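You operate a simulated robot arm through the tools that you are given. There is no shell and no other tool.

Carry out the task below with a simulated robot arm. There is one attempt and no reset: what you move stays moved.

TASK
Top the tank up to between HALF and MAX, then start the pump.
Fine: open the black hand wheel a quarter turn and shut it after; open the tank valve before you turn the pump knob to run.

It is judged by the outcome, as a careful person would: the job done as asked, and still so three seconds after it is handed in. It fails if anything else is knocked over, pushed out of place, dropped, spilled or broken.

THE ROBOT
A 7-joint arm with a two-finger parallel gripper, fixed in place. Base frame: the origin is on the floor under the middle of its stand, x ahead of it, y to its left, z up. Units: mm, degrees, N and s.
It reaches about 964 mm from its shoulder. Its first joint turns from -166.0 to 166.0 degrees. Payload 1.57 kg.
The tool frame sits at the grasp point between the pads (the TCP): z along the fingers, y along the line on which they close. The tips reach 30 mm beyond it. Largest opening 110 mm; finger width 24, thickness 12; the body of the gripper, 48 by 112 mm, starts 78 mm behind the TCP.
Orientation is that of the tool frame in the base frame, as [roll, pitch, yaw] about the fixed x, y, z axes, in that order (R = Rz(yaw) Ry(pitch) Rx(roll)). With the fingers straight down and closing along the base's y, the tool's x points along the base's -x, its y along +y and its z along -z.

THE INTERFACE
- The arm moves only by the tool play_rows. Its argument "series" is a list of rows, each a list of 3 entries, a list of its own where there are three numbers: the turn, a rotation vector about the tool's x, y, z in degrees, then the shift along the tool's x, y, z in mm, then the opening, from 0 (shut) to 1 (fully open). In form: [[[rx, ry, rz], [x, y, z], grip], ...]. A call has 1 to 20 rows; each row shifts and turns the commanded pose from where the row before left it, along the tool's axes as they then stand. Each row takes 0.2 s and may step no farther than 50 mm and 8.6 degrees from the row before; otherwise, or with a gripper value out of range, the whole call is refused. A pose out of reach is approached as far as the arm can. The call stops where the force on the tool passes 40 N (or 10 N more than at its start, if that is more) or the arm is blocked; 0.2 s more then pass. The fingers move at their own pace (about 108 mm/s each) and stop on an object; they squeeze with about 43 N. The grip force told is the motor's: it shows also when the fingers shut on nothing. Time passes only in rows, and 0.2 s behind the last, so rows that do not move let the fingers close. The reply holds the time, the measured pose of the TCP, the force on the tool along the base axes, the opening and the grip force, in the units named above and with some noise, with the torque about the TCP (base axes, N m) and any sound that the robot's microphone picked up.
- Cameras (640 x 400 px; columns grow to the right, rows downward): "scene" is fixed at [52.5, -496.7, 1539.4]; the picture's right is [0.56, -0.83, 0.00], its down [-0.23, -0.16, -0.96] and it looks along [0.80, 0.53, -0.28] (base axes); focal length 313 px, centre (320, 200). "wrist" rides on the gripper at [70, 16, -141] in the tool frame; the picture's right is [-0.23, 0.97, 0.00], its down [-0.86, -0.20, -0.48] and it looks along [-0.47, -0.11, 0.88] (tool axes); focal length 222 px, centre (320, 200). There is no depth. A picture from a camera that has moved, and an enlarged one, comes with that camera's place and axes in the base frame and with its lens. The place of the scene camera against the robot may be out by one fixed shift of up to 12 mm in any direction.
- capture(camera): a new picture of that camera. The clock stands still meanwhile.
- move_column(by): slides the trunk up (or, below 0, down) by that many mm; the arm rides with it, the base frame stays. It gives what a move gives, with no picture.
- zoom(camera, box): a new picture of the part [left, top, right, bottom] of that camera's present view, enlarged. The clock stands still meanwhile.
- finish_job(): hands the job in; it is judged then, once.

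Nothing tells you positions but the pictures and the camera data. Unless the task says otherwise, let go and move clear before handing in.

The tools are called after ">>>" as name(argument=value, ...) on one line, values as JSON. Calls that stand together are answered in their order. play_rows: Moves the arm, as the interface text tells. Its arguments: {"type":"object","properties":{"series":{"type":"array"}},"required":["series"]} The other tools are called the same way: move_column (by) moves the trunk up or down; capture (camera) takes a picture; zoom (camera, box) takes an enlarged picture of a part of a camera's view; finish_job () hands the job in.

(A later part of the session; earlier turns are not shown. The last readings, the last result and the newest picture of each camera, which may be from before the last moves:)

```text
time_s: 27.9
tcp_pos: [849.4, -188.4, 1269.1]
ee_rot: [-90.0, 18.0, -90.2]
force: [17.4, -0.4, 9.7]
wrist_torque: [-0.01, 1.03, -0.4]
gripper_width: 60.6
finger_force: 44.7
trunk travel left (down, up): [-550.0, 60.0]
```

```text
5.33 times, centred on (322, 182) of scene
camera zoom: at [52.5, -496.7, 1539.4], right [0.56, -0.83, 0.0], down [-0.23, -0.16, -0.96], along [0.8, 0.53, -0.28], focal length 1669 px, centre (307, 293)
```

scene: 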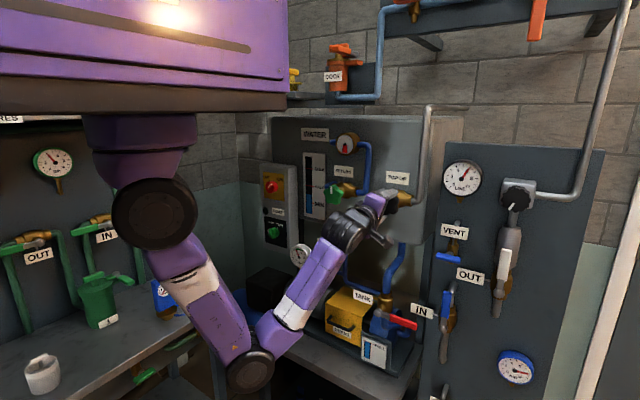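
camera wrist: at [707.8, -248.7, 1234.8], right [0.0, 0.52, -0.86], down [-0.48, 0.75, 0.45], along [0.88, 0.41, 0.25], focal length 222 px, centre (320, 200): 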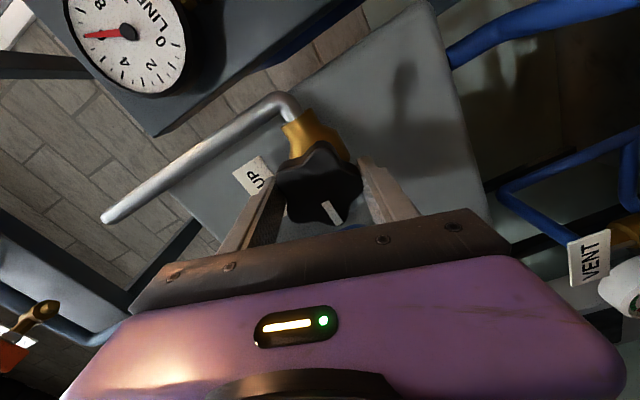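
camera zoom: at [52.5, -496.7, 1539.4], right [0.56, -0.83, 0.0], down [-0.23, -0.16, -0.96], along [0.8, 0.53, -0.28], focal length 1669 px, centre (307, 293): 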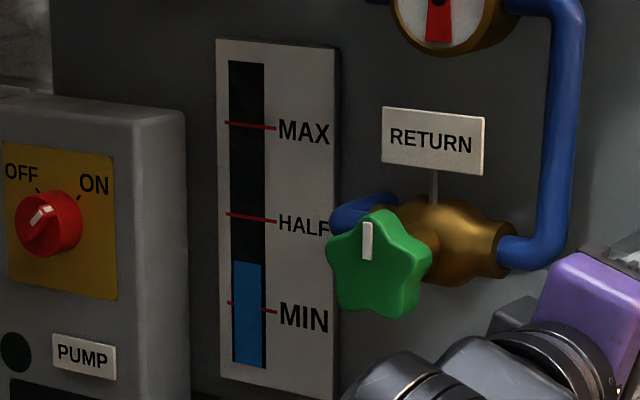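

The gauge seems to update in steps. Side forces are creeping up from holding rigidly, so I'll open the fingers slightly around the wheel while it fills.

>>> play_rows(series=[[[0, 0, 0], [0, 0, 0], 0.8], [[0, 0, 0], [0, 0, 0], 0.8]])

>>> zoom(camera="scene", box=[300, 145, 345, 220])

>>> capture(camera="wrist")

```text
time_s: 28.5
tcp_pos: [847.5, -189.5, 1268.9]
ee_rot: [-90.0, 18.0, -90.3]
force: [0.0, -0.5, 0.2]
wrist_torque: [0.01, 0.02, 0.01]
gripper_width: 88.1
finger_force: 0.0
trunk travel left (down, up): [-550.0, 60.0]
```

```text
5.33 times, centred on (322, 182) of scene
camera zoom: at [52.5, -496.7, 1539.4], right [0.56, -0.83, 0.0], down [-0.23, -0.16, -0.96], along [0.8, 0.53, -0.28], focal length 1669 px, centre (307, 293)
```

zoom: 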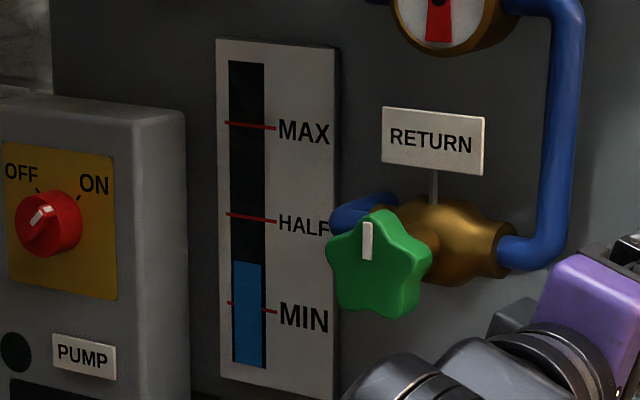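

```text
taken
camera wrist: at [707.0, -248.4, 1233.7], right [0.0, 0.52, -0.86], down [-0.48, 0.75, 0.45], along [0.88, 0.41, 0.25], focal length 222 px, centre (320, 200)
```

wrist: 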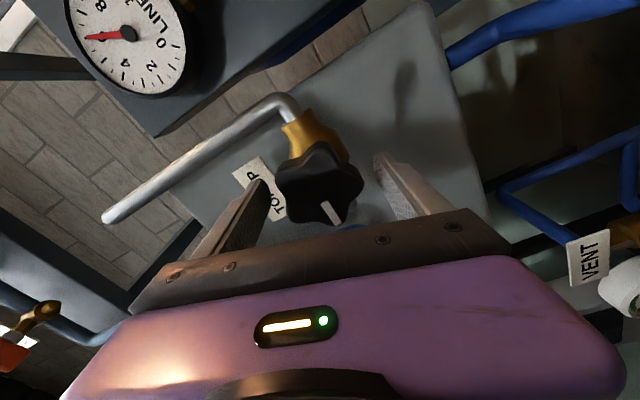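

>>> play_rows(series=[[[0, 0, 0], [0, 0, 0], 0.8], [[0, 0, 0], [0, 0, 0], 0.8], [[0, 0, 0], [0, 0, 0], 0.8]])

>>> zoom(camera="scene", box=[300, 145, 345, 220])

```text
time_s: 29.3
tcp_pos: [849.6, -188.6, 1269.3]
ee_rot: [-89.9, 18.0, -90.1]
force: [-0.7, 0.6, 1.4]
wrist_torque: [0.01, 0.0, 0.01]
gripper_width: 87.8
finger_force: 0.1
trunk travel left (down, up): [-550.0, 60.0]
```

```text
5.33 times, centred on (322, 182) of scene
camera zoom: at [52.5, -496.7, 1539.4], right [0.56, -0.83, 0.0], down [-0.23, -0.16, -0.96], along [0.8, 0.53, -0.28], focal length 1669 px, centre (307, 293)
```

zoom: 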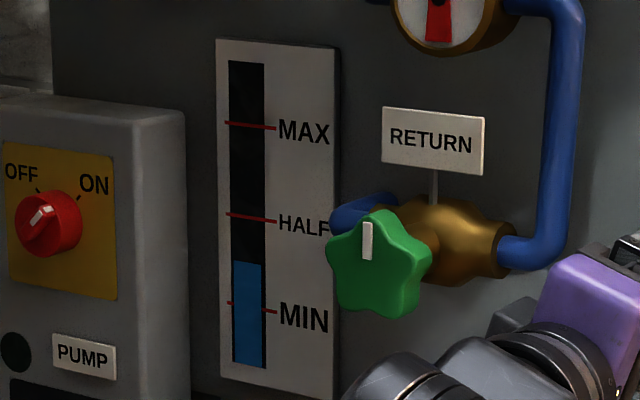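

>>> play_rows(series=[[[0, 0, 0], [0, 0, 0], 0.8], [[0, 0, 0], [0, 0, 0], 0.8], [[0, 0, 0], [0, 0, 0], 0.8], [[0, 0, 0], [0, 0, 0], 0.8]])

>>> zoom(camera="scene", box=[300, 145, 345, 220])

```text
time_s: 30.3
tcp_pos: [848.4, -188.9, 1269.8]
ee_rot: [-90.0, 18.0, -90.2]
force: [0.1, 0.1, -0.1]
wrist_torque: [-0.02, 0.0, 0.03]
gripper_width: 88.0
finger_force: 0.1
trunk travel left (down, up): [-550.0, 60.0]
```

```text
5.33 times, centred on (322, 182) of scene
camera zoom: at [52.5, -496.7, 1539.4], right [0.56, -0.83, 0.0], down [-0.23, -0.16, -0.96], along [0.8, 0.53, -0.28], focal length 1669 px, centre (307, 293)
```

zoom: 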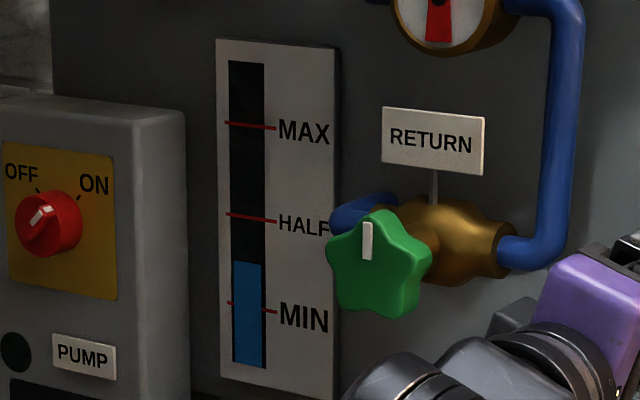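

>>> play_rows(series=[[[0, 0, 0], [0, 0, 0], 0.8], [[0, 0, 0], [0, 0, 0], 0.8], [[0, 0, 0], [0, 0, 0], 0.8], [[0, 0, 0], [0, 0, 0], 0.8], [[0, 0, 0], [0, 0, 0], 0.8]])

>>> zoom(camera="scene", box=[300, 145, 345, 220])

```text
time_s: 31.5
tcp_pos: [848.8, -188.9, 1269.8]
ee_rot: [-90.1, 18.0, -90.1]
force: [-0.4, 0.0, 0.8]
wrist_torque: [0.0, 0.0, 0.0]
gripper_width: 88.0
finger_force: 0.0
trunk travel left (down, up): [-550.0, 60.0]
```

```text
5.33 times, centred on (322, 182) of scene
camera zoom: at [52.5, -496.7, 1539.4], right [0.56, -0.83, 0.0], down [-0.23, -0.16, -0.96], along [0.8, 0.53, -0.28], focal length 1669 px, centre (307, 293)
```

zoom: 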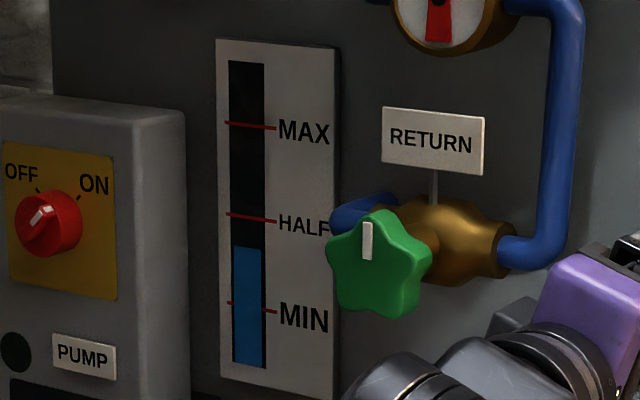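

The level reads in steps of about 5%, one step roughly every 7 s: it's now near 40%, with HALF at 50% and MAX at 80%. I'll keep waiting, aiming for about 65%.

>>> play_rows(series=[[[0, 0, 0], [0, 0, 0], 0.8], [[0, 0, 0], [0, 0, 0], 0.8], [[0, 0, 0], [0, 0, 0], 0.8], [[0, 0, 0], [0, 0, 0], 0.8], [[0, 0, 0], [0, 0, 0], 0.8], [[0, 0, 0], [0, 0, 0], 0.8], [[0, 0, 0], [0, 0, 0], 0.8], [[0, 0, 0], [0, 0, 0], 0.8], [[0, 0, 0], [0, 0, 0], 0.8], [[0, 0, 0], [0, 0, 0], 0.8], [[0, 0, 0], [0, 0, 0], 0.8], [[0, 0, 0], [0, 0, 0], 0.8], [[0, 0, 0], [0, 0, 0], 0.8], [[0, 0, 0], [0, 0, 0], 0.8], [[0, 0, 0], [0, 0, 0], 0.8], [[0, 0, 0], [0, 0, 0], 0.8], [[0, 0, 0], [0, 0, 0], 0.8], [[0, 0, 0], [0, 0, 0], 0.8], [[0, 0, 0], [0, 0, 0], 0.8]])

>>> zoom(camera="scene", box=[300, 145, 345, 220])

```text
time_s: 35.5
tcp_pos: [849.3, -188.1, 1267.7]
ee_rot: [-90.0, 18.1, -90.2]
force: [0.1, -0.1, 0.2]
wrist_torque: [0.03, 0.0, 0.0]
gripper_width: 88.1
finger_force: 0.1
trunk travel left (down, up): [-550.0, 60.0]
```

```text
5.33 times, centred on (322, 182) of scene
camera zoom: at [52.5, -496.7, 1539.4], right [0.56, -0.83, 0.0], down [-0.23, -0.16, -0.96], along [0.8, 0.53, -0.28], focal length 1669 px, centre (307, 293)
```

zoom: 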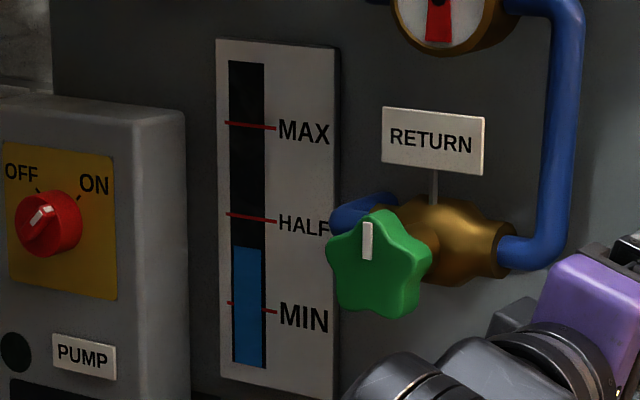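

>>> zoom(camera="scene", box=[258, 165, 298, 205])

>>> zoom(camera="scene", box=[258, 208, 298, 248])

>>> play_rows(series=[[[0, 0, 0], [0, 0, 0], 0.8], [[0, 0, 0], [0, 0, 0], 0.8], [[0, 0, 0], [0, 0, 0], 0.8], [[0, 0, 0], [0, 0, 0], 0.8], [[0, 0, 0], [0, 0, 0], 0.8], [[0, 0, 0], [0, 0, 0], 0.8], [[0, 0, 0], [0, 0, 0], 0.8], [[0, 0, 0], [0, 0, 0], 0.8], [[0, 0, 0], [0, 0, 0], 0.8], [[0, 0, 0], [0, 0, 0], 0.8], [[0, 0, 0], [0, 0, 0], 0.8], [[0, 0, 0], [0, 0, 0], 0.8], [[0, 0, 0], [0, 0, 0], 0.8], [[0, 0, 0], [0, 0, 0], 0.8], [[0, 0, 0], [0, 0, 0], 0.8], [[0, 0, 0], [0, 0, 0], 0.8], [[0, 0, 0], [0, 0, 0], 0.8], [[0, 0, 0], [0, 0, 0], 0.8], [[0, 0, 0], [0, 0, 0], 0.8]])

>>> zoom(camera="scene", box=[300, 145, 345, 220])

```text
10.00 times, centred on (278, 185) of scene
camera zoom: at [52.5, -496.7, 1539.4], right [0.56, -0.83, 0.0], down [-0.23, -0.16, -0.96], along [0.8, 0.53, -0.28], focal length 3130 px, centre (740, 350)
```

zoom: 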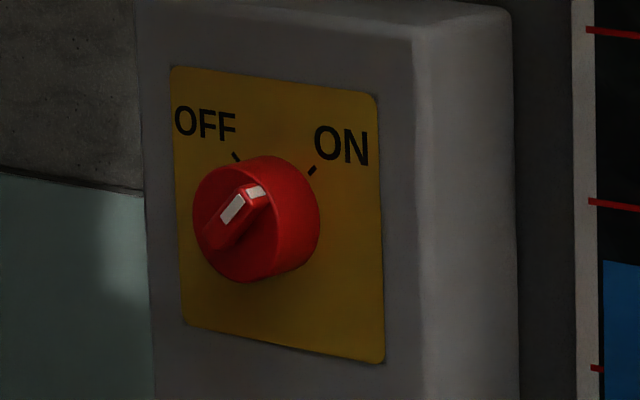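

```text
10.00 times, centred on (278, 228) of scene
camera zoom: at [52.5, -496.7, 1539.4], right [0.56, -0.83, 0.0], down [-0.23, -0.16, -0.96], along [0.8, 0.53, -0.28], focal length 3130 px, centre (740, -80)
```

zoom: 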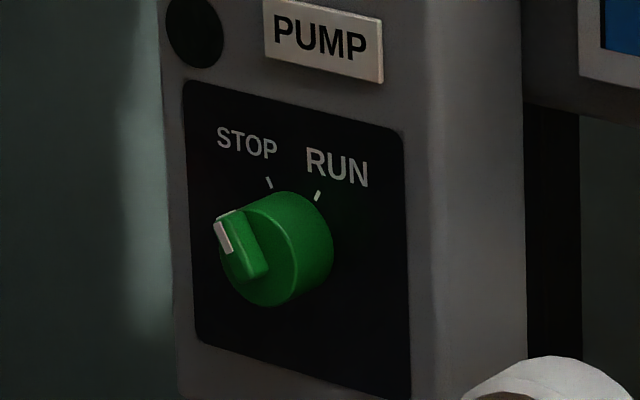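

```text
time_s: 39.5
tcp_pos: [848.5, -188.0, 1269.1]
ee_rot: [-90.0, 18.0, -90.2]
force: [-0.6, 0.0, 0.4]
wrist_torque: [0.01, 0.02, -0.01]
gripper_width: 88.1
finger_force: 0.1
trunk travel left (down, up): [-550.0, 60.0]
```

```text
5.33 times, centred on (322, 182) of scene
camera zoom: at [52.5, -496.7, 1539.4], right [0.56, -0.83, 0.0], down [-0.23, -0.16, -0.96], along [0.8, 0.53, -0.28], focal length 1669 px, centre (307, 293)
```

zoom: 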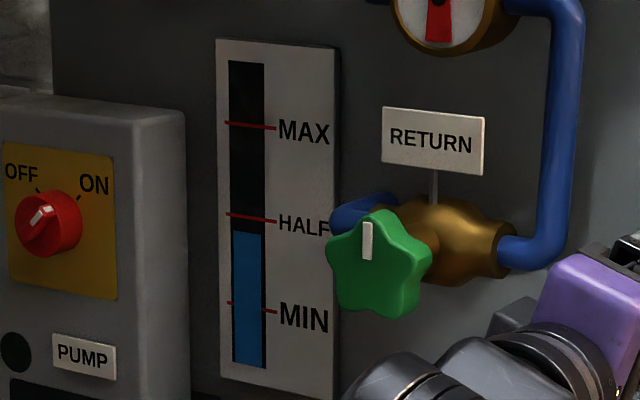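

The isolator (red) is at ON and the pump knob (green) at STOP, and the level is now about 45%. I'll keep waiting.

>>> play_rows(series=[[[0, 0, 0], [0, 0, 0], 0.8], [[0, 0, 0], [0, 0, 0], 0.8], [[0, 0, 0], [0, 0, 0], 0.8], [[0, 0, 0], [0, 0, 0], 0.8], [[0, 0, 0], [0, 0, 0], 0.8], [[0, 0, 0], [0, 0, 0], 0.8], [[0, 0, 0], [0, 0, 0], 0.8], [[0, 0, 0], [0, 0, 0], 0.8], [[0, 0, 0], [0, 0, 0], 0.8], [[0, 0, 0], [0, 0, 0], 0.8], [[0, 0, 0], [0, 0, 0], 0.8], [[0, 0, 0], [0, 0, 0], 0.8], [[0, 0, 0], [0, 0, 0], 0.8], [[0, 0, 0], [0, 0, 0], 0.8], [[0, 0, 0], [0, 0, 0], 0.8], [[0, 0, 0], [0, 0, 0], 0.8], [[0, 0, 0], [0, 0, 0], 0.8], [[0, 0, 0], [0, 0, 0], 0.8], [[0, 0, 0], [0, 0, 0], 0.8], [[0, 0, 0], [0, 0, 0], 0.8]])

>>> play_rows(series=[[[0, 0, 0], [0, 0, 0], 0.8], [[0, 0, 0], [0, 0, 0], 0.8], [[0, 0, 0], [0, 0, 0], 0.8], [[0, 0, 0], [0, 0, 0], 0.8], [[0, 0, 0], [0, 0, 0], 0.8], [[0, 0, 0], [0, 0, 0], 0.8], [[0, 0, 0], [0, 0, 0], 0.8], [[0, 0, 0], [0, 0, 0], 0.8], [[0, 0, 0], [0, 0, 0], 0.8], [[0, 0, 0], [0, 0, 0], 0.8], [[0, 0, 0], [0, 0, 0], 0.8], [[0, 0, 0], [0, 0, 0], 0.8], [[0, 0, 0], [0, 0, 0], 0.8], [[0, 0, 0], [0, 0, 0], 0.8], [[0, 0, 0], [0, 0, 0], 0.8], [[0, 0, 0], [0, 0, 0], 0.8], [[0, 0, 0], [0, 0, 0], 0.8], [[0, 0, 0], [0, 0, 0], 0.8], [[0, 0, 0], [0, 0, 0], 0.8], [[0, 0, 0], [0, 0, 0], 0.8]])

>>> zoom(camera="scene", box=[300, 145, 345, 220])

```text
time_s: 43.7
tcp_pos: [848.0, -187.7, 1269.0]
ee_rot: [-90.0, 18.0, -90.2]
force: [0.0, -0.7, 0.2]
wrist_torque: [0.02, 0.03, 0.0]
gripper_width: 87.9
finger_force: 0.0
trunk travel left (down, up): [-550.0, 60.0]
```

```text
time_s: 47.9
tcp_pos: [848.5, -189.4, 1269.7]
ee_rot: [-90.1, 17.9, -90.2]
force: [0.0, 0.4, 0.4]
wrist_torque: [0.0, -0.05, 0.01]
gripper_width: 88.1
finger_force: 0.0
trunk travel left (down, up): [-550.0, 60.0]
```

```text
5.33 times, centred on (322, 182) of scene
camera zoom: at [52.5, -496.7, 1539.4], right [0.56, -0.83, 0.0], down [-0.23, -0.16, -0.96], along [0.8, 0.53, -0.28], focal length 1669 px, centre (307, 293)
```

zoom: 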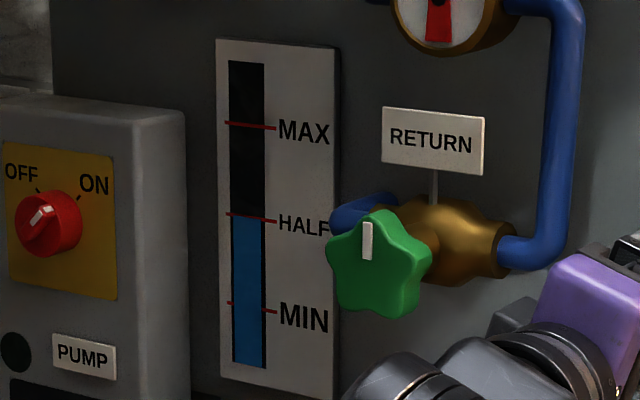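

The level has reached HALF (50%). I'll wait longer so it sits well inside the band.

>>> play_rows(series=[[[0, 0, 0], [0, 0, 0], 0.8], [[0, 0, 0], [0, 0, 0], 0.8], [[0, 0, 0], [0, 0, 0], 0.8], [[0, 0, 0], [0, 0, 0], 0.8], [[0, 0, 0], [0, 0, 0], 0.8], [[0, 0, 0], [0, 0, 0], 0.8], [[0, 0, 0], [0, 0, 0], 0.8], [[0, 0, 0], [0, 0, 0], 0.8], [[0, 0, 0], [0, 0, 0], 0.8], [[0, 0, 0], [0, 0, 0], 0.8], [[0, 0, 0], [0, 0, 0], 0.8], [[0, 0, 0], [0, 0, 0], 0.8], [[0, 0, 0], [0, 0, 0], 0.8], [[0, 0, 0], [0, 0, 0], 0.8], [[0, 0, 0], [0, 0, 0], 0.8], [[0, 0, 0], [0, 0, 0], 0.8], [[0, 0, 0], [0, 0, 0], 0.8], [[0, 0, 0], [0, 0, 0], 0.8], [[0, 0, 0], [0, 0, 0], 0.8], [[0, 0, 0], [0, 0, 0], 0.8]])

>>> play_rows(series=[[[0, 0, 0], [0, 0, 0], 0.8], [[0, 0, 0], [0, 0, 0], 0.8], [[0, 0, 0], [0, 0, 0], 0.8], [[0, 0, 0], [0, 0, 0], 0.8], [[0, 0, 0], [0, 0, 0], 0.8], [[0, 0, 0], [0, 0, 0], 0.8], [[0, 0, 0], [0, 0, 0], 0.8], [[0, 0, 0], [0, 0, 0], 0.8], [[0, 0, 0], [0, 0, 0], 0.8], [[0, 0, 0], [0, 0, 0], 0.8], [[0, 0, 0], [0, 0, 0], 0.8], [[0, 0, 0], [0, 0, 0], 0.8], [[0, 0, 0], [0, 0, 0], 0.8], [[0, 0, 0], [0, 0, 0], 0.8], [[0, 0, 0], [0, 0, 0], 0.8], [[0, 0, 0], [0, 0, 0], 0.8], [[0, 0, 0], [0, 0, 0], 0.8], [[0, 0, 0], [0, 0, 0], 0.8], [[0, 0, 0], [0, 0, 0], 0.8], [[0, 0, 0], [0, 0, 0], 0.8]])

>>> zoom(camera="scene", box=[300, 145, 345, 220])

```text
time_s: 52.1
tcp_pos: [847.0, -189.6, 1269.9]
ee_rot: [-90.0, 18.0, -90.1]
force: [-0.1, 0.6, -0.1]
wrist_torque: [0.0, 0.0, 0.03]
gripper_width: 87.8
finger_force: 0.1
trunk travel left (down, up): [-550.0, 60.0]
```

```text
time_s: 56.3
tcp_pos: [846.7, -188.7, 1268.9]
ee_rot: [-90.0, 18.0, -90.2]
force: [-0.3, -0.3, 0.8]
wrist_torque: [-0.01, 0.0, 0.03]
gripper_width: 88.1
finger_force: 0.1
trunk travel left (down, up): [-550.0, 60.0]
```

```text
5.33 times, centred on (322, 182) of scene
camera zoom: at [52.5, -496.7, 1539.4], right [0.56, -0.83, 0.0], down [-0.23, -0.16, -0.96], along [0.8, 0.53, -0.28], focal length 1669 px, centre (307, 293)
```

zoom: 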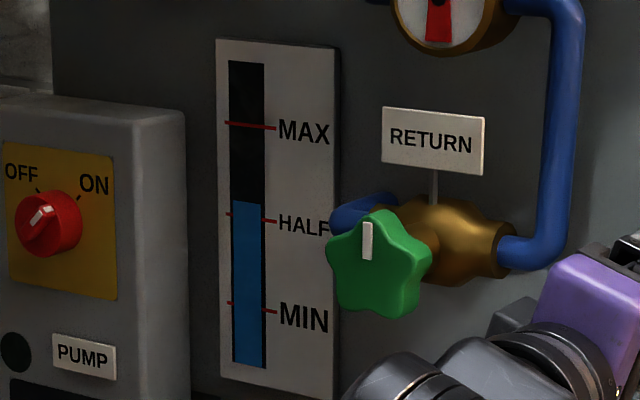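

>>> play_rows(series=[[[0, 0, 0], [0, 0, 0], 0.8], [[0, 0, 0], [0, 0, 0], 0.8], [[0, 0, 0], [0, 0, 0], 0.8], [[0, 0, 0], [0, 0, 0], 0.8], [[0, 0, 0], [0, 0, 0], 0.8], [[0, 0, 0], [0, 0, 0], 0.8], [[0, 0, 0], [0, 0, 0], 0.8], [[0, 0, 0], [0, 0, 0], 0.8], [[0, 0, 0], [0, 0, 0], 0.8], [[0, 0, 0], [0, 0, 0], 0.8], [[0, 0, 0], [0, 0, 0], 0.8], [[0, 0, 0], [0, 0, 0], 0.8], [[0, 0, 0], [0, 0, 0], 0.8], [[0, 0, 0], [0, 0, 0], 0.8], [[0, 0, 0], [0, 0, 0], 0.8], [[0, 0, 0], [0, 0, 0], 0.8], [[0, 0, 0], [0, 0, 0], 0.8], [[0, 0, 0], [0, 0, 0], 0.8], [[0, 0, 0], [0, 0, 0], 0.8], [[0, 0, 0], [0, 0, 0], 0.8]])

>>> play_rows(series=[[[0, 0, 0], [0, 0, 0], 0.8], [[0, 0, 0], [0, 0, 0], 0.8], [[0, 0, 0], [0, 0, 0], 0.8], [[0, 0, 0], [0, 0, 0], 0.8], [[0, 0, 0], [0, 0, 0], 0.8], [[0, 0, 0], [0, 0, 0], 0.8], [[0, 0, 0], [0, 0, 0], 0.8], [[0, 0, 0], [0, 0, 0], 0.8], [[0, 0, 0], [0, 0, 0], 0.8], [[0, 0, 0], [0, 0, 0], 0.8], [[0, 0, 0], [0, 0, 0], 0.8], [[0, 0, 0], [0, 0, 0], 0.8], [[0, 0, 0], [0, 0, 0], 0.8], [[0, 0, 0], [0, 0, 0], 0.8], [[0, 0, 0], [0, 0, 0], 0.8], [[0, 0, 0], [0, 0, 0], 0.8], [[0, 0, 0], [0, 0, 0], 0.8], [[0, 0, 0], [0, 0, 0], 0.8], [[0, 0, 0], [0, 0, 0], 0.8], [[0, 0, 0], [0, 0, 0], 0.8]])

>>> zoom(camera="scene", box=[300, 145, 345, 220])

```text
time_s: 60.5
tcp_pos: [849.7, -187.7, 1269.4]
ee_rot: [-90.0, 18.0, -90.1]
force: [-0.1, 0.0, -0.3]
wrist_torque: [0.03, 0.01, 0.02]
gripper_width: 87.9
finger_force: 0.0
trunk travel left (down, up): [-550.0, 60.0]
```

```text
time_s: 64.7
tcp_pos: [847.8, -188.7, 1270.0]
ee_rot: [-90.0, 18.0, -90.2]
force: [0.0, 1.1, -0.5]
wrist_torque: [0.04, 0.02, 0.01]
gripper_width: 87.9
finger_force: 0.0
trunk travel left (down, up): [-550.0, 60.0]
```

```text
5.33 times, centred on (322, 182) of scene
camera zoom: at [52.5, -496.7, 1539.4], right [0.56, -0.83, 0.0], down [-0.23, -0.16, -0.96], along [0.8, 0.53, -0.28], focal length 1669 px, centre (307, 293)
```

zoom: 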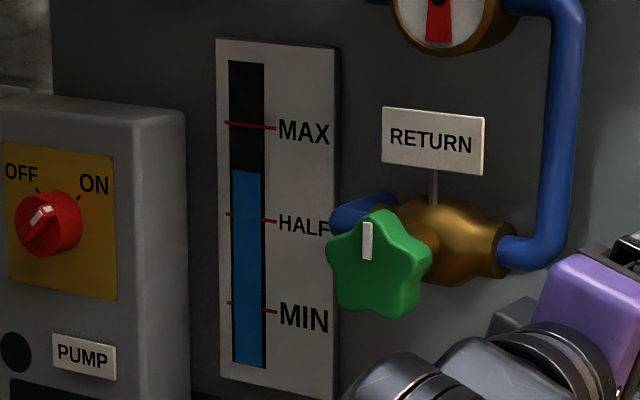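

The level is at 65%, midway between HALF and MAX. Shutting now: regrip the wheel and turn clockwise 90°.

>>> play_rows(series=[[[0, 0, 0], [0, 0, 0], 0], [[0, 0, 0], [0, 0, 0], 0], [[0, 0, 8], [0, 0, 0], 0], [[0, 0, 8], [0, 0, 0], 0], [[0, 0, 8], [0, 0, 0], 0], [[0, 0, 8], [0, 0, 0], 0], [[0, 0, 8], [0, 0, 0], 0], [[0, 0, 8], [0, 0, 0], 0]])

>>> zoom(camera="scene", box=[280, 120, 440, 250])

```text
time_s: 66.5
tcp_pos: [847.4, -189.4, 1270.8]
ee_rot: [-89.7, 66.1, -90.1]
force: [14.0, -6.9, 15.6]
wrist_torque: [-0.01, 1.0, -0.15]
gripper_width: 60.3
finger_force: 45.0
trunk travel left (down, up): [-550.0, 60.0]
```

```text
3.08 times, centred on (360, 185) of scene
camera zoom: at [52.5, -496.7, 1539.4], right [0.56, -0.83, 0.0], down [-0.23, -0.16, -0.96], along [0.8, 0.53, -0.28], focal length 963 px, centre (197, 246)
```

zoom: 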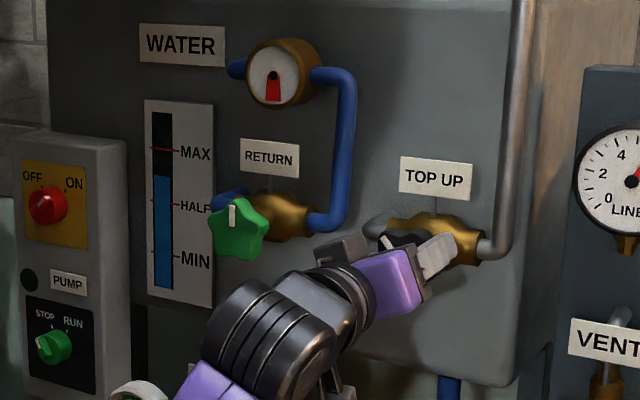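

>>> play_rows(series=[[[0, 0, 7], [-0.7, -0.9, 0.5], 0], [[0, 0, 8], [0, 0, 0], 0], [[0, 0, 8], [0, 0, 0], 0], [[0, 0, 8], [0, 0, 0], 0], [[0, 0, 8], [0, 0, 0], 0], [[0, 0, 3], [0, 0, 0], 0]])

>>> zoom(camera="scene", box=[280, 120, 440, 250])

>>> capture(camera="wrist")

```text
time_s: 67.9
tcp_pos: [848.1, -190.6, 1270.2]
ee_rot: [90.1, 71.8, 89.9]
force: [-3.8, -7.0, 6.7]
wrist_torque: [-0.21, 0.45, 1.16]
gripper_width: 60.7
finger_force: 45.2
trunk travel left (down, up): [-550.0, 60.0]
```

```text
3.08 times, centred on (360, 185) of scene
camera zoom: at [52.5, -496.7, 1539.4], right [0.56, -0.83, 0.0], down [-0.23, -0.16, -0.96], along [0.8, 0.53, -0.28], focal length 963 px, centre (197, 246)
```

zoom: 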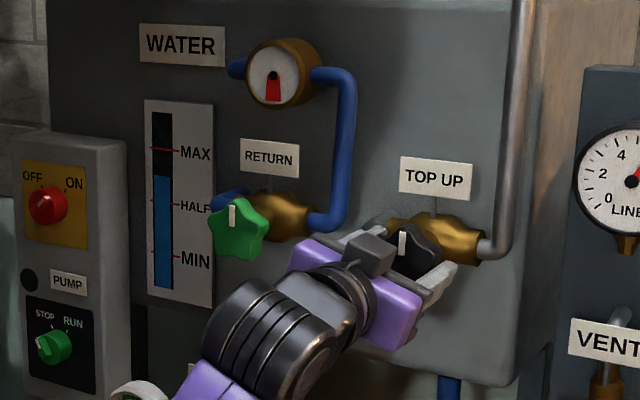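

```text
taken
camera wrist: at [707.6, -150.9, 1210.9], right [0.0, 0.85, 0.52], down [-0.48, -0.45, 0.75], along [0.88, -0.25, 0.41], focal length 222 px, centre (320, 200)
```

wrist: 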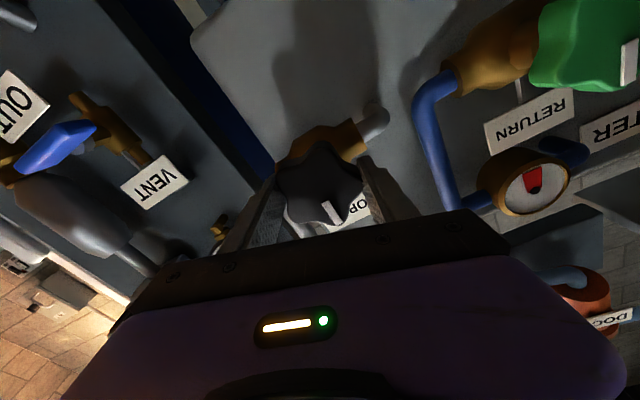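

>>> play_rows(series=[[[0, 0, 2], [0, 0, 0], 0], [[0, 0, 0], [0, 0, 0], 0]])

>>> zoom(camera="wrist", box=[250, 120, 390, 250])

```text
time_s: 68.5
tcp_pos: [848.5, -189.3, 1270.5]
ee_rot: [90.1, 70.1, 89.9]
force: [-4.1, -3.6, 1.9]
wrist_torque: [-2.0, -0.09, 0.08]
gripper_width: 60.5
finger_force: 44.8
trunk travel left (down, up): [-550.0, 60.0]
```

```text
3.08 times, centred on (320, 185) of wrist
camera zoom: at [707.6, -149.0, 1211.9], right [0.0, 0.84, 0.55], down [-0.48, -0.48, 0.74], along [0.88, -0.26, 0.4], focal length 684 px, centre (320, 246)
```

zoom: 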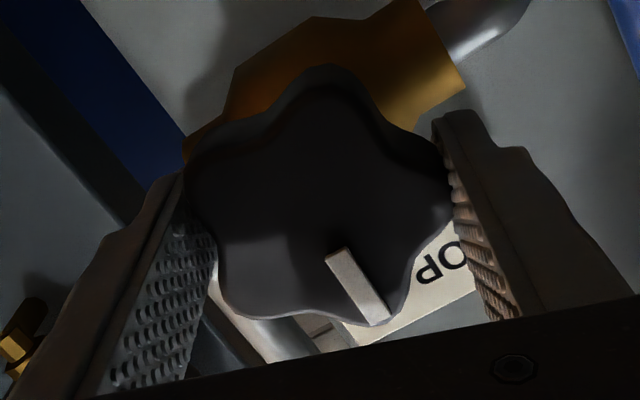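

The wheel is against its stop (2 Nm), so it's fully shut. Releasing and backing straight out, then checking that the level holds.

>>> play_rows(series=[[[0, 0, -1.5], [0, 0, 0], 0], [[0, 0, 0], [0, 0, 0], 1], [[0, 0, 0], [0, 0, 0], 1], [[0, 0, 0], [0, 0, 0], 1], [[0, 0, 0], [0, 0, -20], 1], [[0, 0, 0], [0, 0, -30], 1], [[0, 0, 0], [0, 0, -30], 1], [[0, 0, 0], [0, 0, 0], 1]])

>>> zoom(camera="scene", box=[280, 120, 440, 250])

>>> capture(camera="wrist")

```text
time_s: 70.3
tcp_pos: [769.1, -189.7, 1270.4]
ee_rot: [90.1, 71.5, 89.9]
force: [1.2, 0.0, -0.1]
wrist_torque: [0.01, 0.01, 0.01]
gripper_width: 110.1
finger_force: 0.1
trunk travel left (down, up): [-550.0, 60.0]
```

```text
3.08 times, centred on (360, 185) of scene
camera zoom: at [52.5, -496.7, 1539.4], right [0.56, -0.83, 0.0], down [-0.23, -0.16, -0.96], along [0.8, 0.53, -0.28], focal length 963 px, centre (197, 246)
```

zoom: 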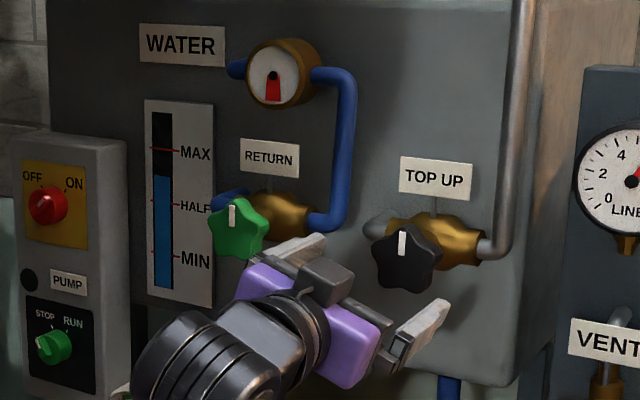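

```text
taken
camera wrist: at [627.3, -149.9, 1210.7], right [0.0, 0.85, 0.52], down [-0.48, -0.46, 0.75], along [0.88, -0.25, 0.41], focal length 222 px, centre (320, 200)
```

wrist: 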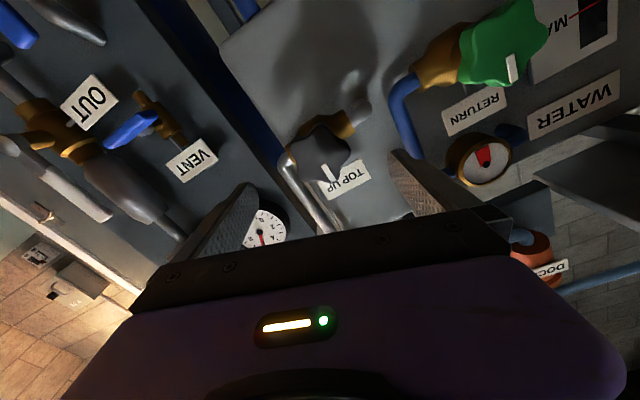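

The wheel mark is back at shut and the level holds at 65%. Next is the TANK lever: I'll retreat, level the roll, and lower the trunk in stages to look at it face-on.

>>> play_rows(series=[[[0, 0, -6], [0, 0, -20], 1], [[0, 0, -6], [0, 0, -20], 1], [[0, 0, -6], [0, 0, -20], 1], [[0, 0, 0], [0, 0, 0], 1]])

>>> move_column(by=-180)

>>> capture(camera="wrist")

>>> capture(camera="scene")

```text
time_s: 71.3
tcp_pos: [718.5, -200.6, 1265.1]
ee_rot: [83.0, 89.6, 83.0]
force: [-0.1, 0.6, -0.2]
wrist_torque: [0.01, -0.02, 0.01]
gripper_width: 110.1
finger_force: 0.0
out of reach, approached as far as the arm can: row 2, 3
trunk travel left (down, up): [-550.0, 60.0]
```

```text
time_s: 73.3
tcp_pos: [718.2, -200.1, 1084.9]
ee_rot: [85.9, 89.5, 85.8]
force: [0.8, 0.1, -0.4]
wrist_torque: [0.03, 0.01, -0.01]
gripper_width: 109.9
finger_force: 0.1
trunk travel left (down, up): [-370.0, 240.0]
```

```text
taken
camera wrist: at [577.8, -182.2, 1015.9], right [0.0, 0.97, 0.24], down [-0.48, -0.21, 0.85], along [0.88, -0.11, 0.47], focal length 222 px, centre (320, 200)
```

wrist: 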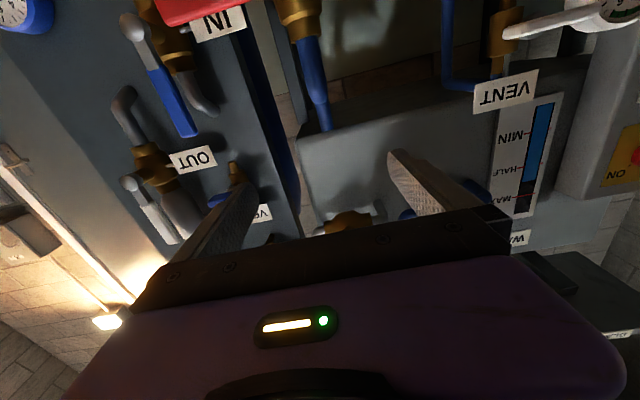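

```text
taken
```

scene: 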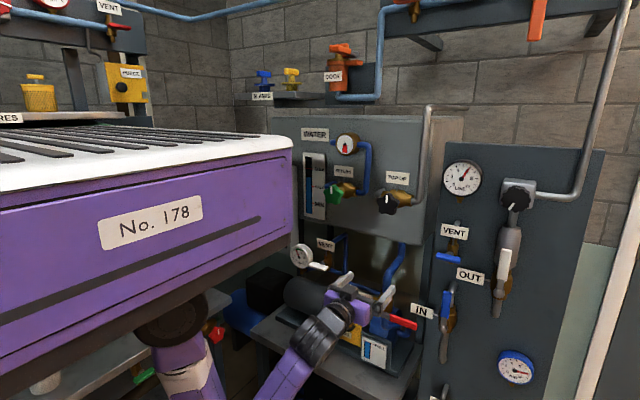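

>>> move_column(by=-120)

>>> capture(camera="wrist")

>>> capture(camera="scene")

```text
time_s: 74.8
tcp_pos: [718.7, -201.1, 963.9]
ee_rot: [85.7, 89.4, 85.6]
force: [0.5, -0.2, 0.4]
wrist_torque: [-0.03, -0.03, -0.02]
gripper_width: 109.9
finger_force: 0.0
trunk travel left (down, up): [-250.0, 360.0]
```

```text
taken
camera wrist: at [577.8, -182.2, 895.9], right [0.0, 0.97, 0.24], down [-0.48, -0.21, 0.85], along [0.88, -0.11, 0.47], focal length 222 px, centre (320, 200)
```

wrist: 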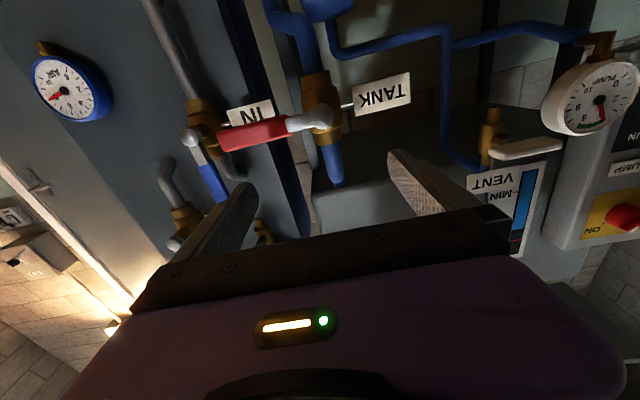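

```text
taken
```

scene: 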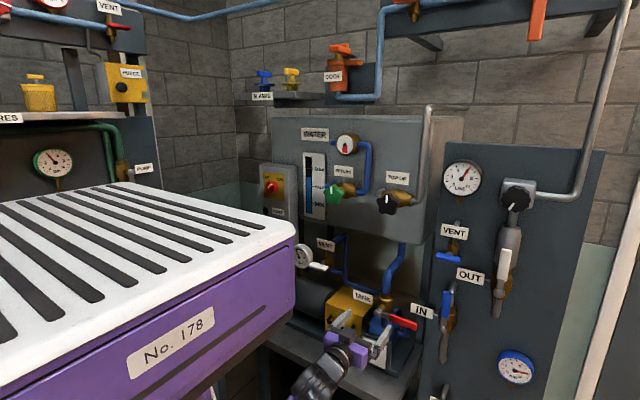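

>>> zoom(camera="wrist", box=[200, 60, 440, 210])

>>> zoom(camera="scene", box=[320, 280, 440, 380])

```text
2.67 times, centred on (320, 135) of wrist
camera zoom: at [577.8, -182.2, 895.9], right [0.0, 0.97, 0.24], down [-0.48, -0.21, 0.85], along [0.88, -0.11, 0.47], focal length 592 px, centre (320, 373)
```

zoom: 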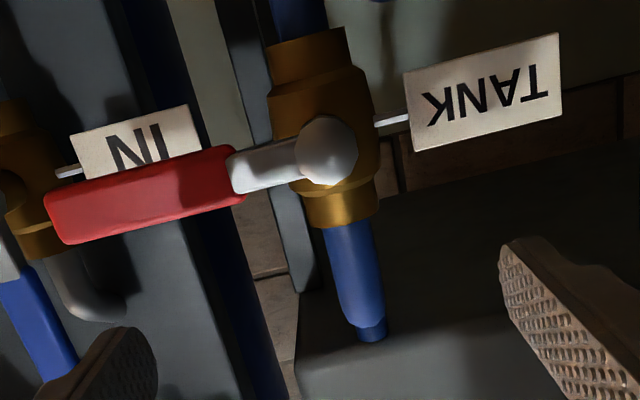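

```text
4.00 times, centred on (380, 330) of scene
camera zoom: at [52.5, -496.7, 1539.4], right [0.56, -0.83, 0.0], down [-0.23, -0.16, -0.96], along [0.8, 0.53, -0.28], focal length 1252 px, centre (80, -320)
```

zoom: 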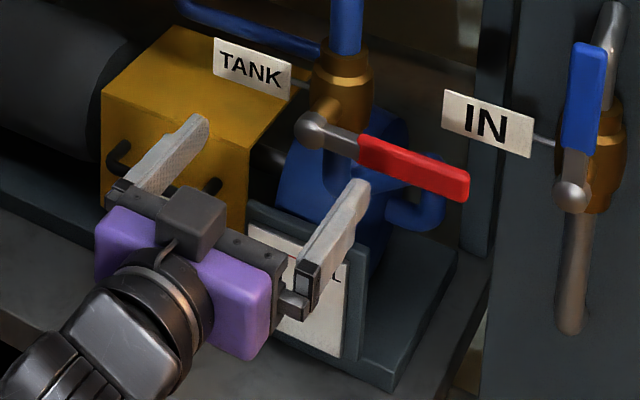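

The TANK lever pivot triangulates to about [828, -189, 930], with its red handle horizontal out to y≈-307, across the vertical pipe, so it's closed. I'll move in front of the handle and roll the gripper so the fingers close vertically.

>>> play_rows(series=[[[0, 0, 0], [17, -33.5, 18], 1], [[0, 0, 0], [17, -33.5, 18], 1], [[0, 0, 0], [0, 0, 0], 1], [[0, 0, -8.5], [0, 0, 0], 1], [[0, 0, -8.5], [0, 0, 0], 1], [[0, 0, -8.5], [0, 0, 0], 1], [[0, 0, -8.5], [0, 0, 0], 1], [[0, 0, -8.5], [0, 0, 0], 1], [[0, 0, -8.5], [0, 0, 0], 1], [[0, 0, -8.5], [0, 0, 0], 1], [[0, 0, -8.5], [0, 0, 0], 1], [[0, 0, -8.5], [0, 0, 0], 1], [[0, 0, -8.5], [0, 0, 0], 1], [[0, 0, -4.4], [0, 0, 0], 1], [[0, 0, 0], [0, 0, 0], 1]])

>>> capture(camera="wrist")

>>> capture(camera="scene")

```text
time_s: 78.0
tcp_pos: [754.7, -268.1, 929.3]
ee_rot: [-90.0, 1.0, -90.1]
force: [-1.1, -0.3, 0.3]
wrist_torque: [0.0, -0.01, -0.02]
gripper_width: 110.2
finger_force: 0.0
trunk travel left (down, up): [-250.0, 360.0]
```

```text
taken
camera wrist: at [613.4, -335.3, 913.2], right [0.0, 0.24, -0.97], down [-0.48, 0.85, 0.21], along [0.88, 0.46, 0.12], focal length 222 px, centre (320, 200)
```

wrist: 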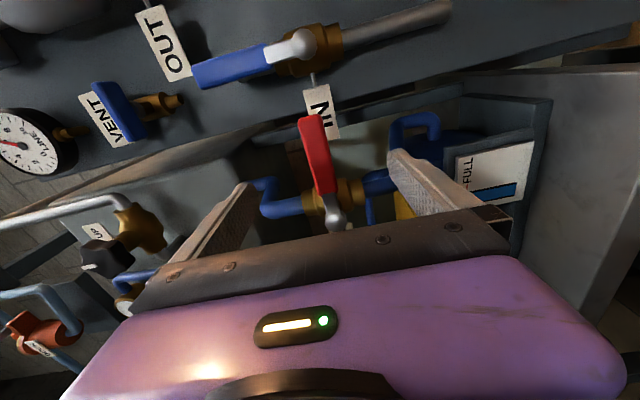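

```text
taken
```

scene: 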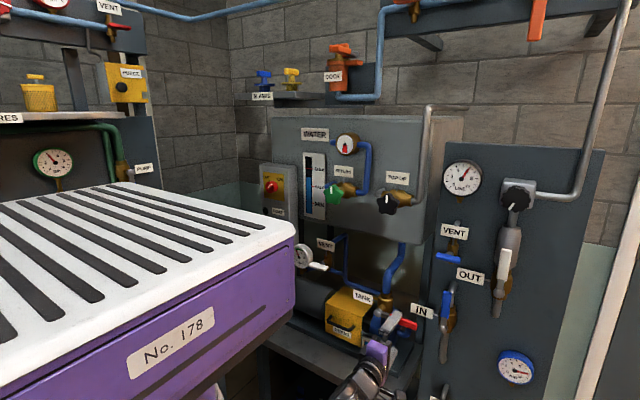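

The gripper is aligned with the handle (handle at x≈829, z≈930). I'll narrow the fingers and move forward to straddle it.

>>> play_rows(series=[[[0, 0, 0], [0, 0, 0], 0.6], [[0, 0, 0], [0, 0, 25], 0.6], [[0, 0, 0], [0, 0, 22], 0.6], [[0, 0, 0], [0, 0, 20], 0.6], [[0, 0, 0], [0, 0, 0], 0.6]])

>>> capture(camera="wrist")

>>> zoom(camera="scene", box=[320, 280, 440, 380])

```text
time_s: 79.2
tcp_pos: [821.8, -267.1, 930.5]
ee_rot: [-90.0, 1.0, -90.1]
force: [-0.3, 0.2, 0.4]
wrist_torque: [0.0, -0.03, 0.02]
gripper_width: 65.8
finger_force: 0.0
trunk travel left (down, up): [-250.0, 360.0]
```

```text
taken
camera wrist: at [681.0, -334.8, 913.5], right [0.0, 0.25, -0.97], down [-0.48, 0.85, 0.22], along [0.88, 0.46, 0.12], focal length 222 px, centre (320, 200)
```

wrist: 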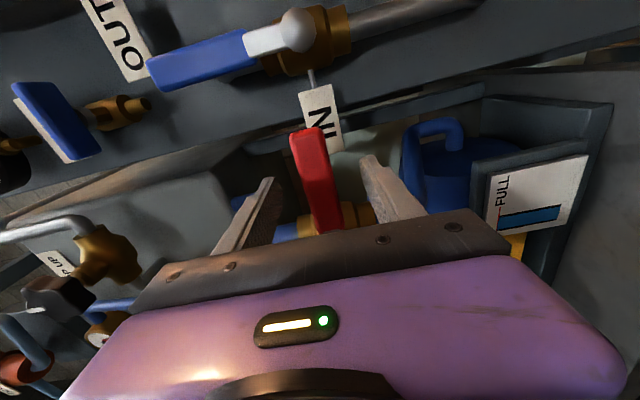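

```text
4.00 times, centred on (380, 330) of scene
camera zoom: at [52.5, -496.7, 1539.4], right [0.56, -0.83, 0.0], down [-0.23, -0.16, -0.96], along [0.8, 0.53, -0.28], focal length 1252 px, centre (80, -320)
```

zoom: 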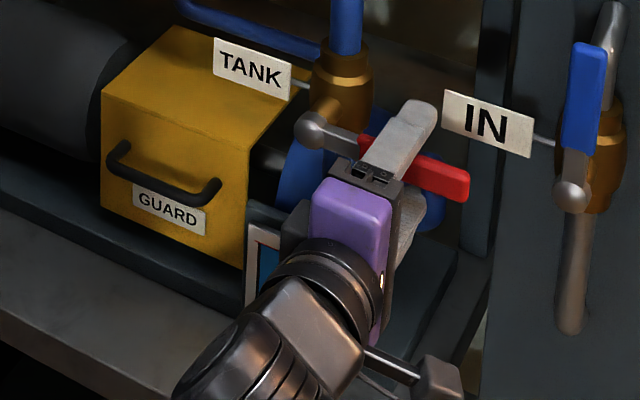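

The fingers are above and below the red handle. Closing on it.

>>> play_rows(series=[[[0, 0, 0], [0, 0, 0], 0.3], [[0, 0, 0], [0, 0, 0], 0.0], [[0, 0, 0], [0, 0, 0], 0.0], [[0, 0, 0], [0, 0, 0], 0.0]])

>>> capture(camera="wrist")

```text
time_s: 80.2
tcp_pos: [821.9, -266.5, 930.0]
ee_rot: [-89.9, 1.0, -90.2]
force: [1.6, -0.5, -1.1]
wrist_torque: [-0.87, 0.03, -0.04]
gripper_width: 23.9
finger_force: 35.7
trunk travel left (down, up): [-250.0, 360.0]
```

```text
taken
camera wrist: at [680.8, -334.8, 913.4], right [0.0, 0.25, -0.97], down [-0.48, 0.85, 0.22], along [0.88, 0.46, 0.12], focal length 222 px, centre (320, 200)
```

wrist: 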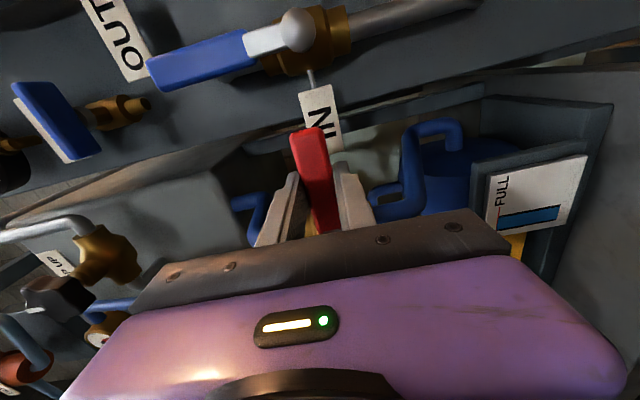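

The grip on the handle shows a slight reaction that suggests it wants to go up. I'll test a small 4° turn upward around the pivot and read the force.

>>> play_rows(series=[[[0, 0, -2], [0, -2.7, 0], 0], [[0, 0, -2], [0, -2.7, 0], 0], [[0, 0, 0], [0, 0, 0], 0]])

```text
time_s: 81.0
tcp_pos: [820.8, -267.1, 933.8]
ee_rot: [-90.2, -2.9, -90.0]
force: [-7.2, 5.4, -8.8]
wrist_torque: [-0.6, 0.11, 0.09]
gripper_width: 23.6
finger_force: 35.5
trunk travel left (down, up): [-250.0, 360.0]
```

>>> zoom(camera="scene", box=[360, 290, 430, 345])

>>> zoom(camera="wrist", box=[230, 110, 410, 240])

```text
7.27 times, centred on (395, 318) of scene
camera zoom: at [52.5, -496.7, 1539.4], right [0.56, -0.83, 0.0], down [-0.23, -0.16, -0.96], along [0.8, 0.53, -0.28], focal length 2276 px, centre (-226, -654)
```

zoom: 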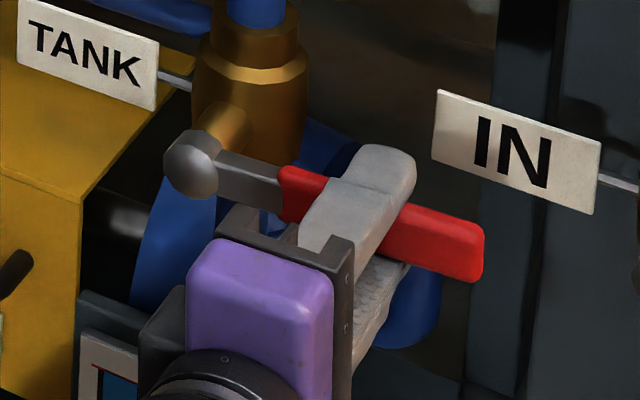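

```text
3.08 times, centred on (320, 175) of wrist
camera zoom: at [680.9, -335.9, 923.0], right [0.0, 0.18, -0.98], down [-0.48, 0.86, 0.16], along [0.88, 0.47, 0.08], focal length 684 px, centre (320, 277)
```

zoom: 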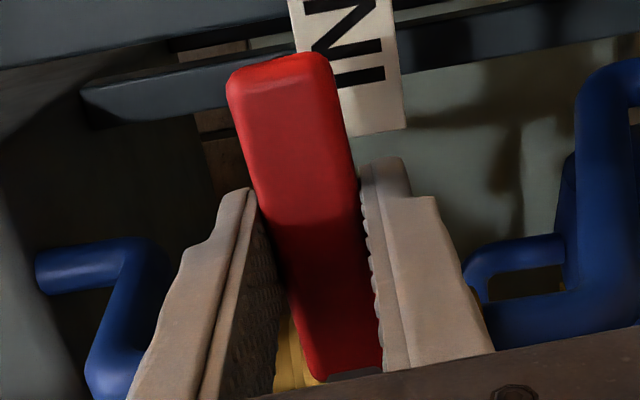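

The lever moves freely upward, while downward felt like a stop. Instead of rolling the wrist past its range, I'll release, back off, and push the handle up from underneath with closed fingers along its arc.

>>> play_rows(series=[[[0, 0, 0], [0, 0, 0], 0.6], [[0, 0, 0], [0, 0, 0], 0.6], [[0, 0, 4], [0, 0, 0], 0.6], [[0, 0, 0], [0, 0, -30], 0.6], [[0, 0, 0], [0, 0, -30], 0.6], [[0, 0, 0], [0, 0, 0], 0], [[0, 0, 0], [0, 0, 0], 0], [[0, 0, 0], [0, 0, 0], 0]])

>>> capture(camera="wrist")

>>> zoom(camera="scene", box=[340, 270, 440, 345])

```text
time_s: 82.8
tcp_pos: [761.0, -266.9, 935.4]
ee_rot: [-90.0, 1.2, -90.2]
force: [0.4, 0.2, 0.8]
wrist_torque: [0.03, -0.04, 0.03]
gripper_width: 0.1
finger_force: 21.0
trunk travel left (down, up): [-250.0, 360.0]
```

```text
taken
camera wrist: at [620.3, -335.0, 918.8], right [0.0, 0.25, -0.97], down [-0.48, 0.85, 0.22], along [0.88, 0.46, 0.12], focal length 222 px, centre (320, 200)
```

wrist: 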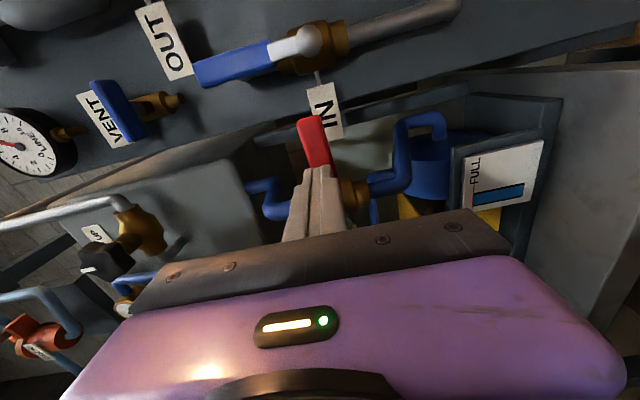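

```text
5.33 times, centred on (390, 308) of scene
camera zoom: at [52.5, -496.7, 1539.4], right [0.56, -0.83, 0.0], down [-0.23, -0.16, -0.96], along [0.8, 0.53, -0.28], focal length 1669 px, centre (-53, -373)
```

zoom: 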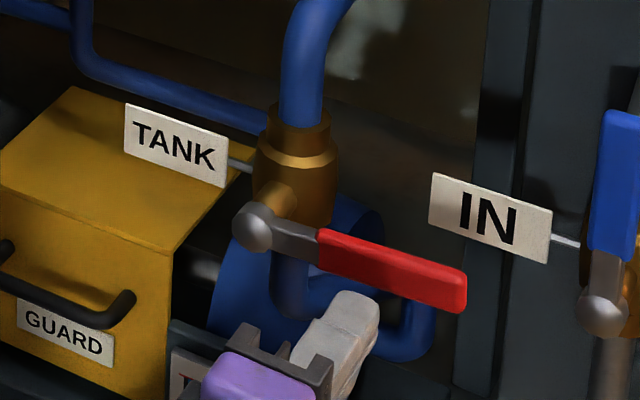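

The lever stayed up by about 3°, confirming the direction. I'll position the closed fingers below the handle, then forward under it.

>>> play_rows(series=[[[0, 0, 0], [13, 36, 0], 0], [[0, 0, 0], [0, 0, 0], 0], [[0, 0, 0], [0, 0, 30], 0], [[0, 0, 0], [0, 0, 29], 0], [[0, 0, 0], [0, 0, 0], 0]])

>>> capture(camera="wrist")

>>> zoom(camera="scene", box=[340, 270, 440, 345])

```text
time_s: 84.0
tcp_pos: [821.0, -280.4, 898.9]
ee_rot: [-89.9, 1.0, -90.0]
force: [0.1, 0.1, -0.2]
wrist_torque: [0.03, 0.0, 0.01]
gripper_width: 0.0
finger_force: 20.8
trunk travel left (down, up): [-250.0, 360.0]
```

```text
taken
camera wrist: at [679.8, -348.4, 882.4], right [0.0, 0.25, -0.97], down [-0.48, 0.85, 0.22], along [0.88, 0.46, 0.12], focal length 222 px, centre (320, 200)
```

wrist: 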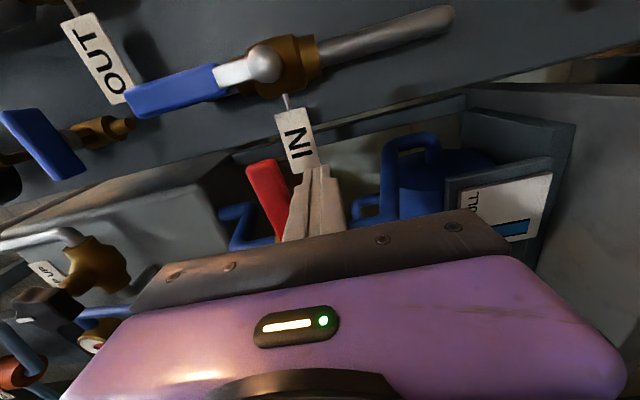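

```text
5.33 times, centred on (390, 308) of scene
camera zoom: at [52.5, -496.7, 1539.4], right [0.56, -0.83, 0.0], down [-0.23, -0.16, -0.96], along [0.8, 0.53, -0.28], focal length 1669 px, centre (-53, -373)
```

zoom: 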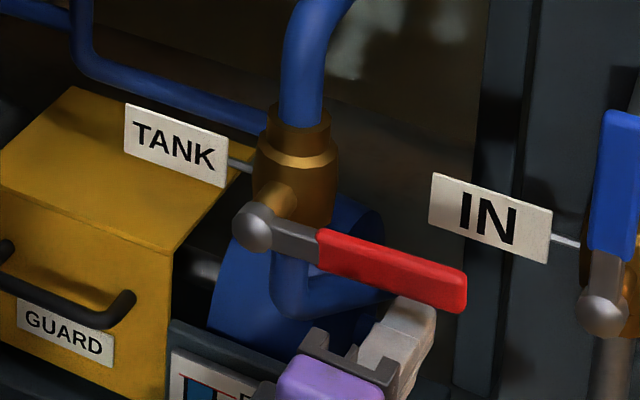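

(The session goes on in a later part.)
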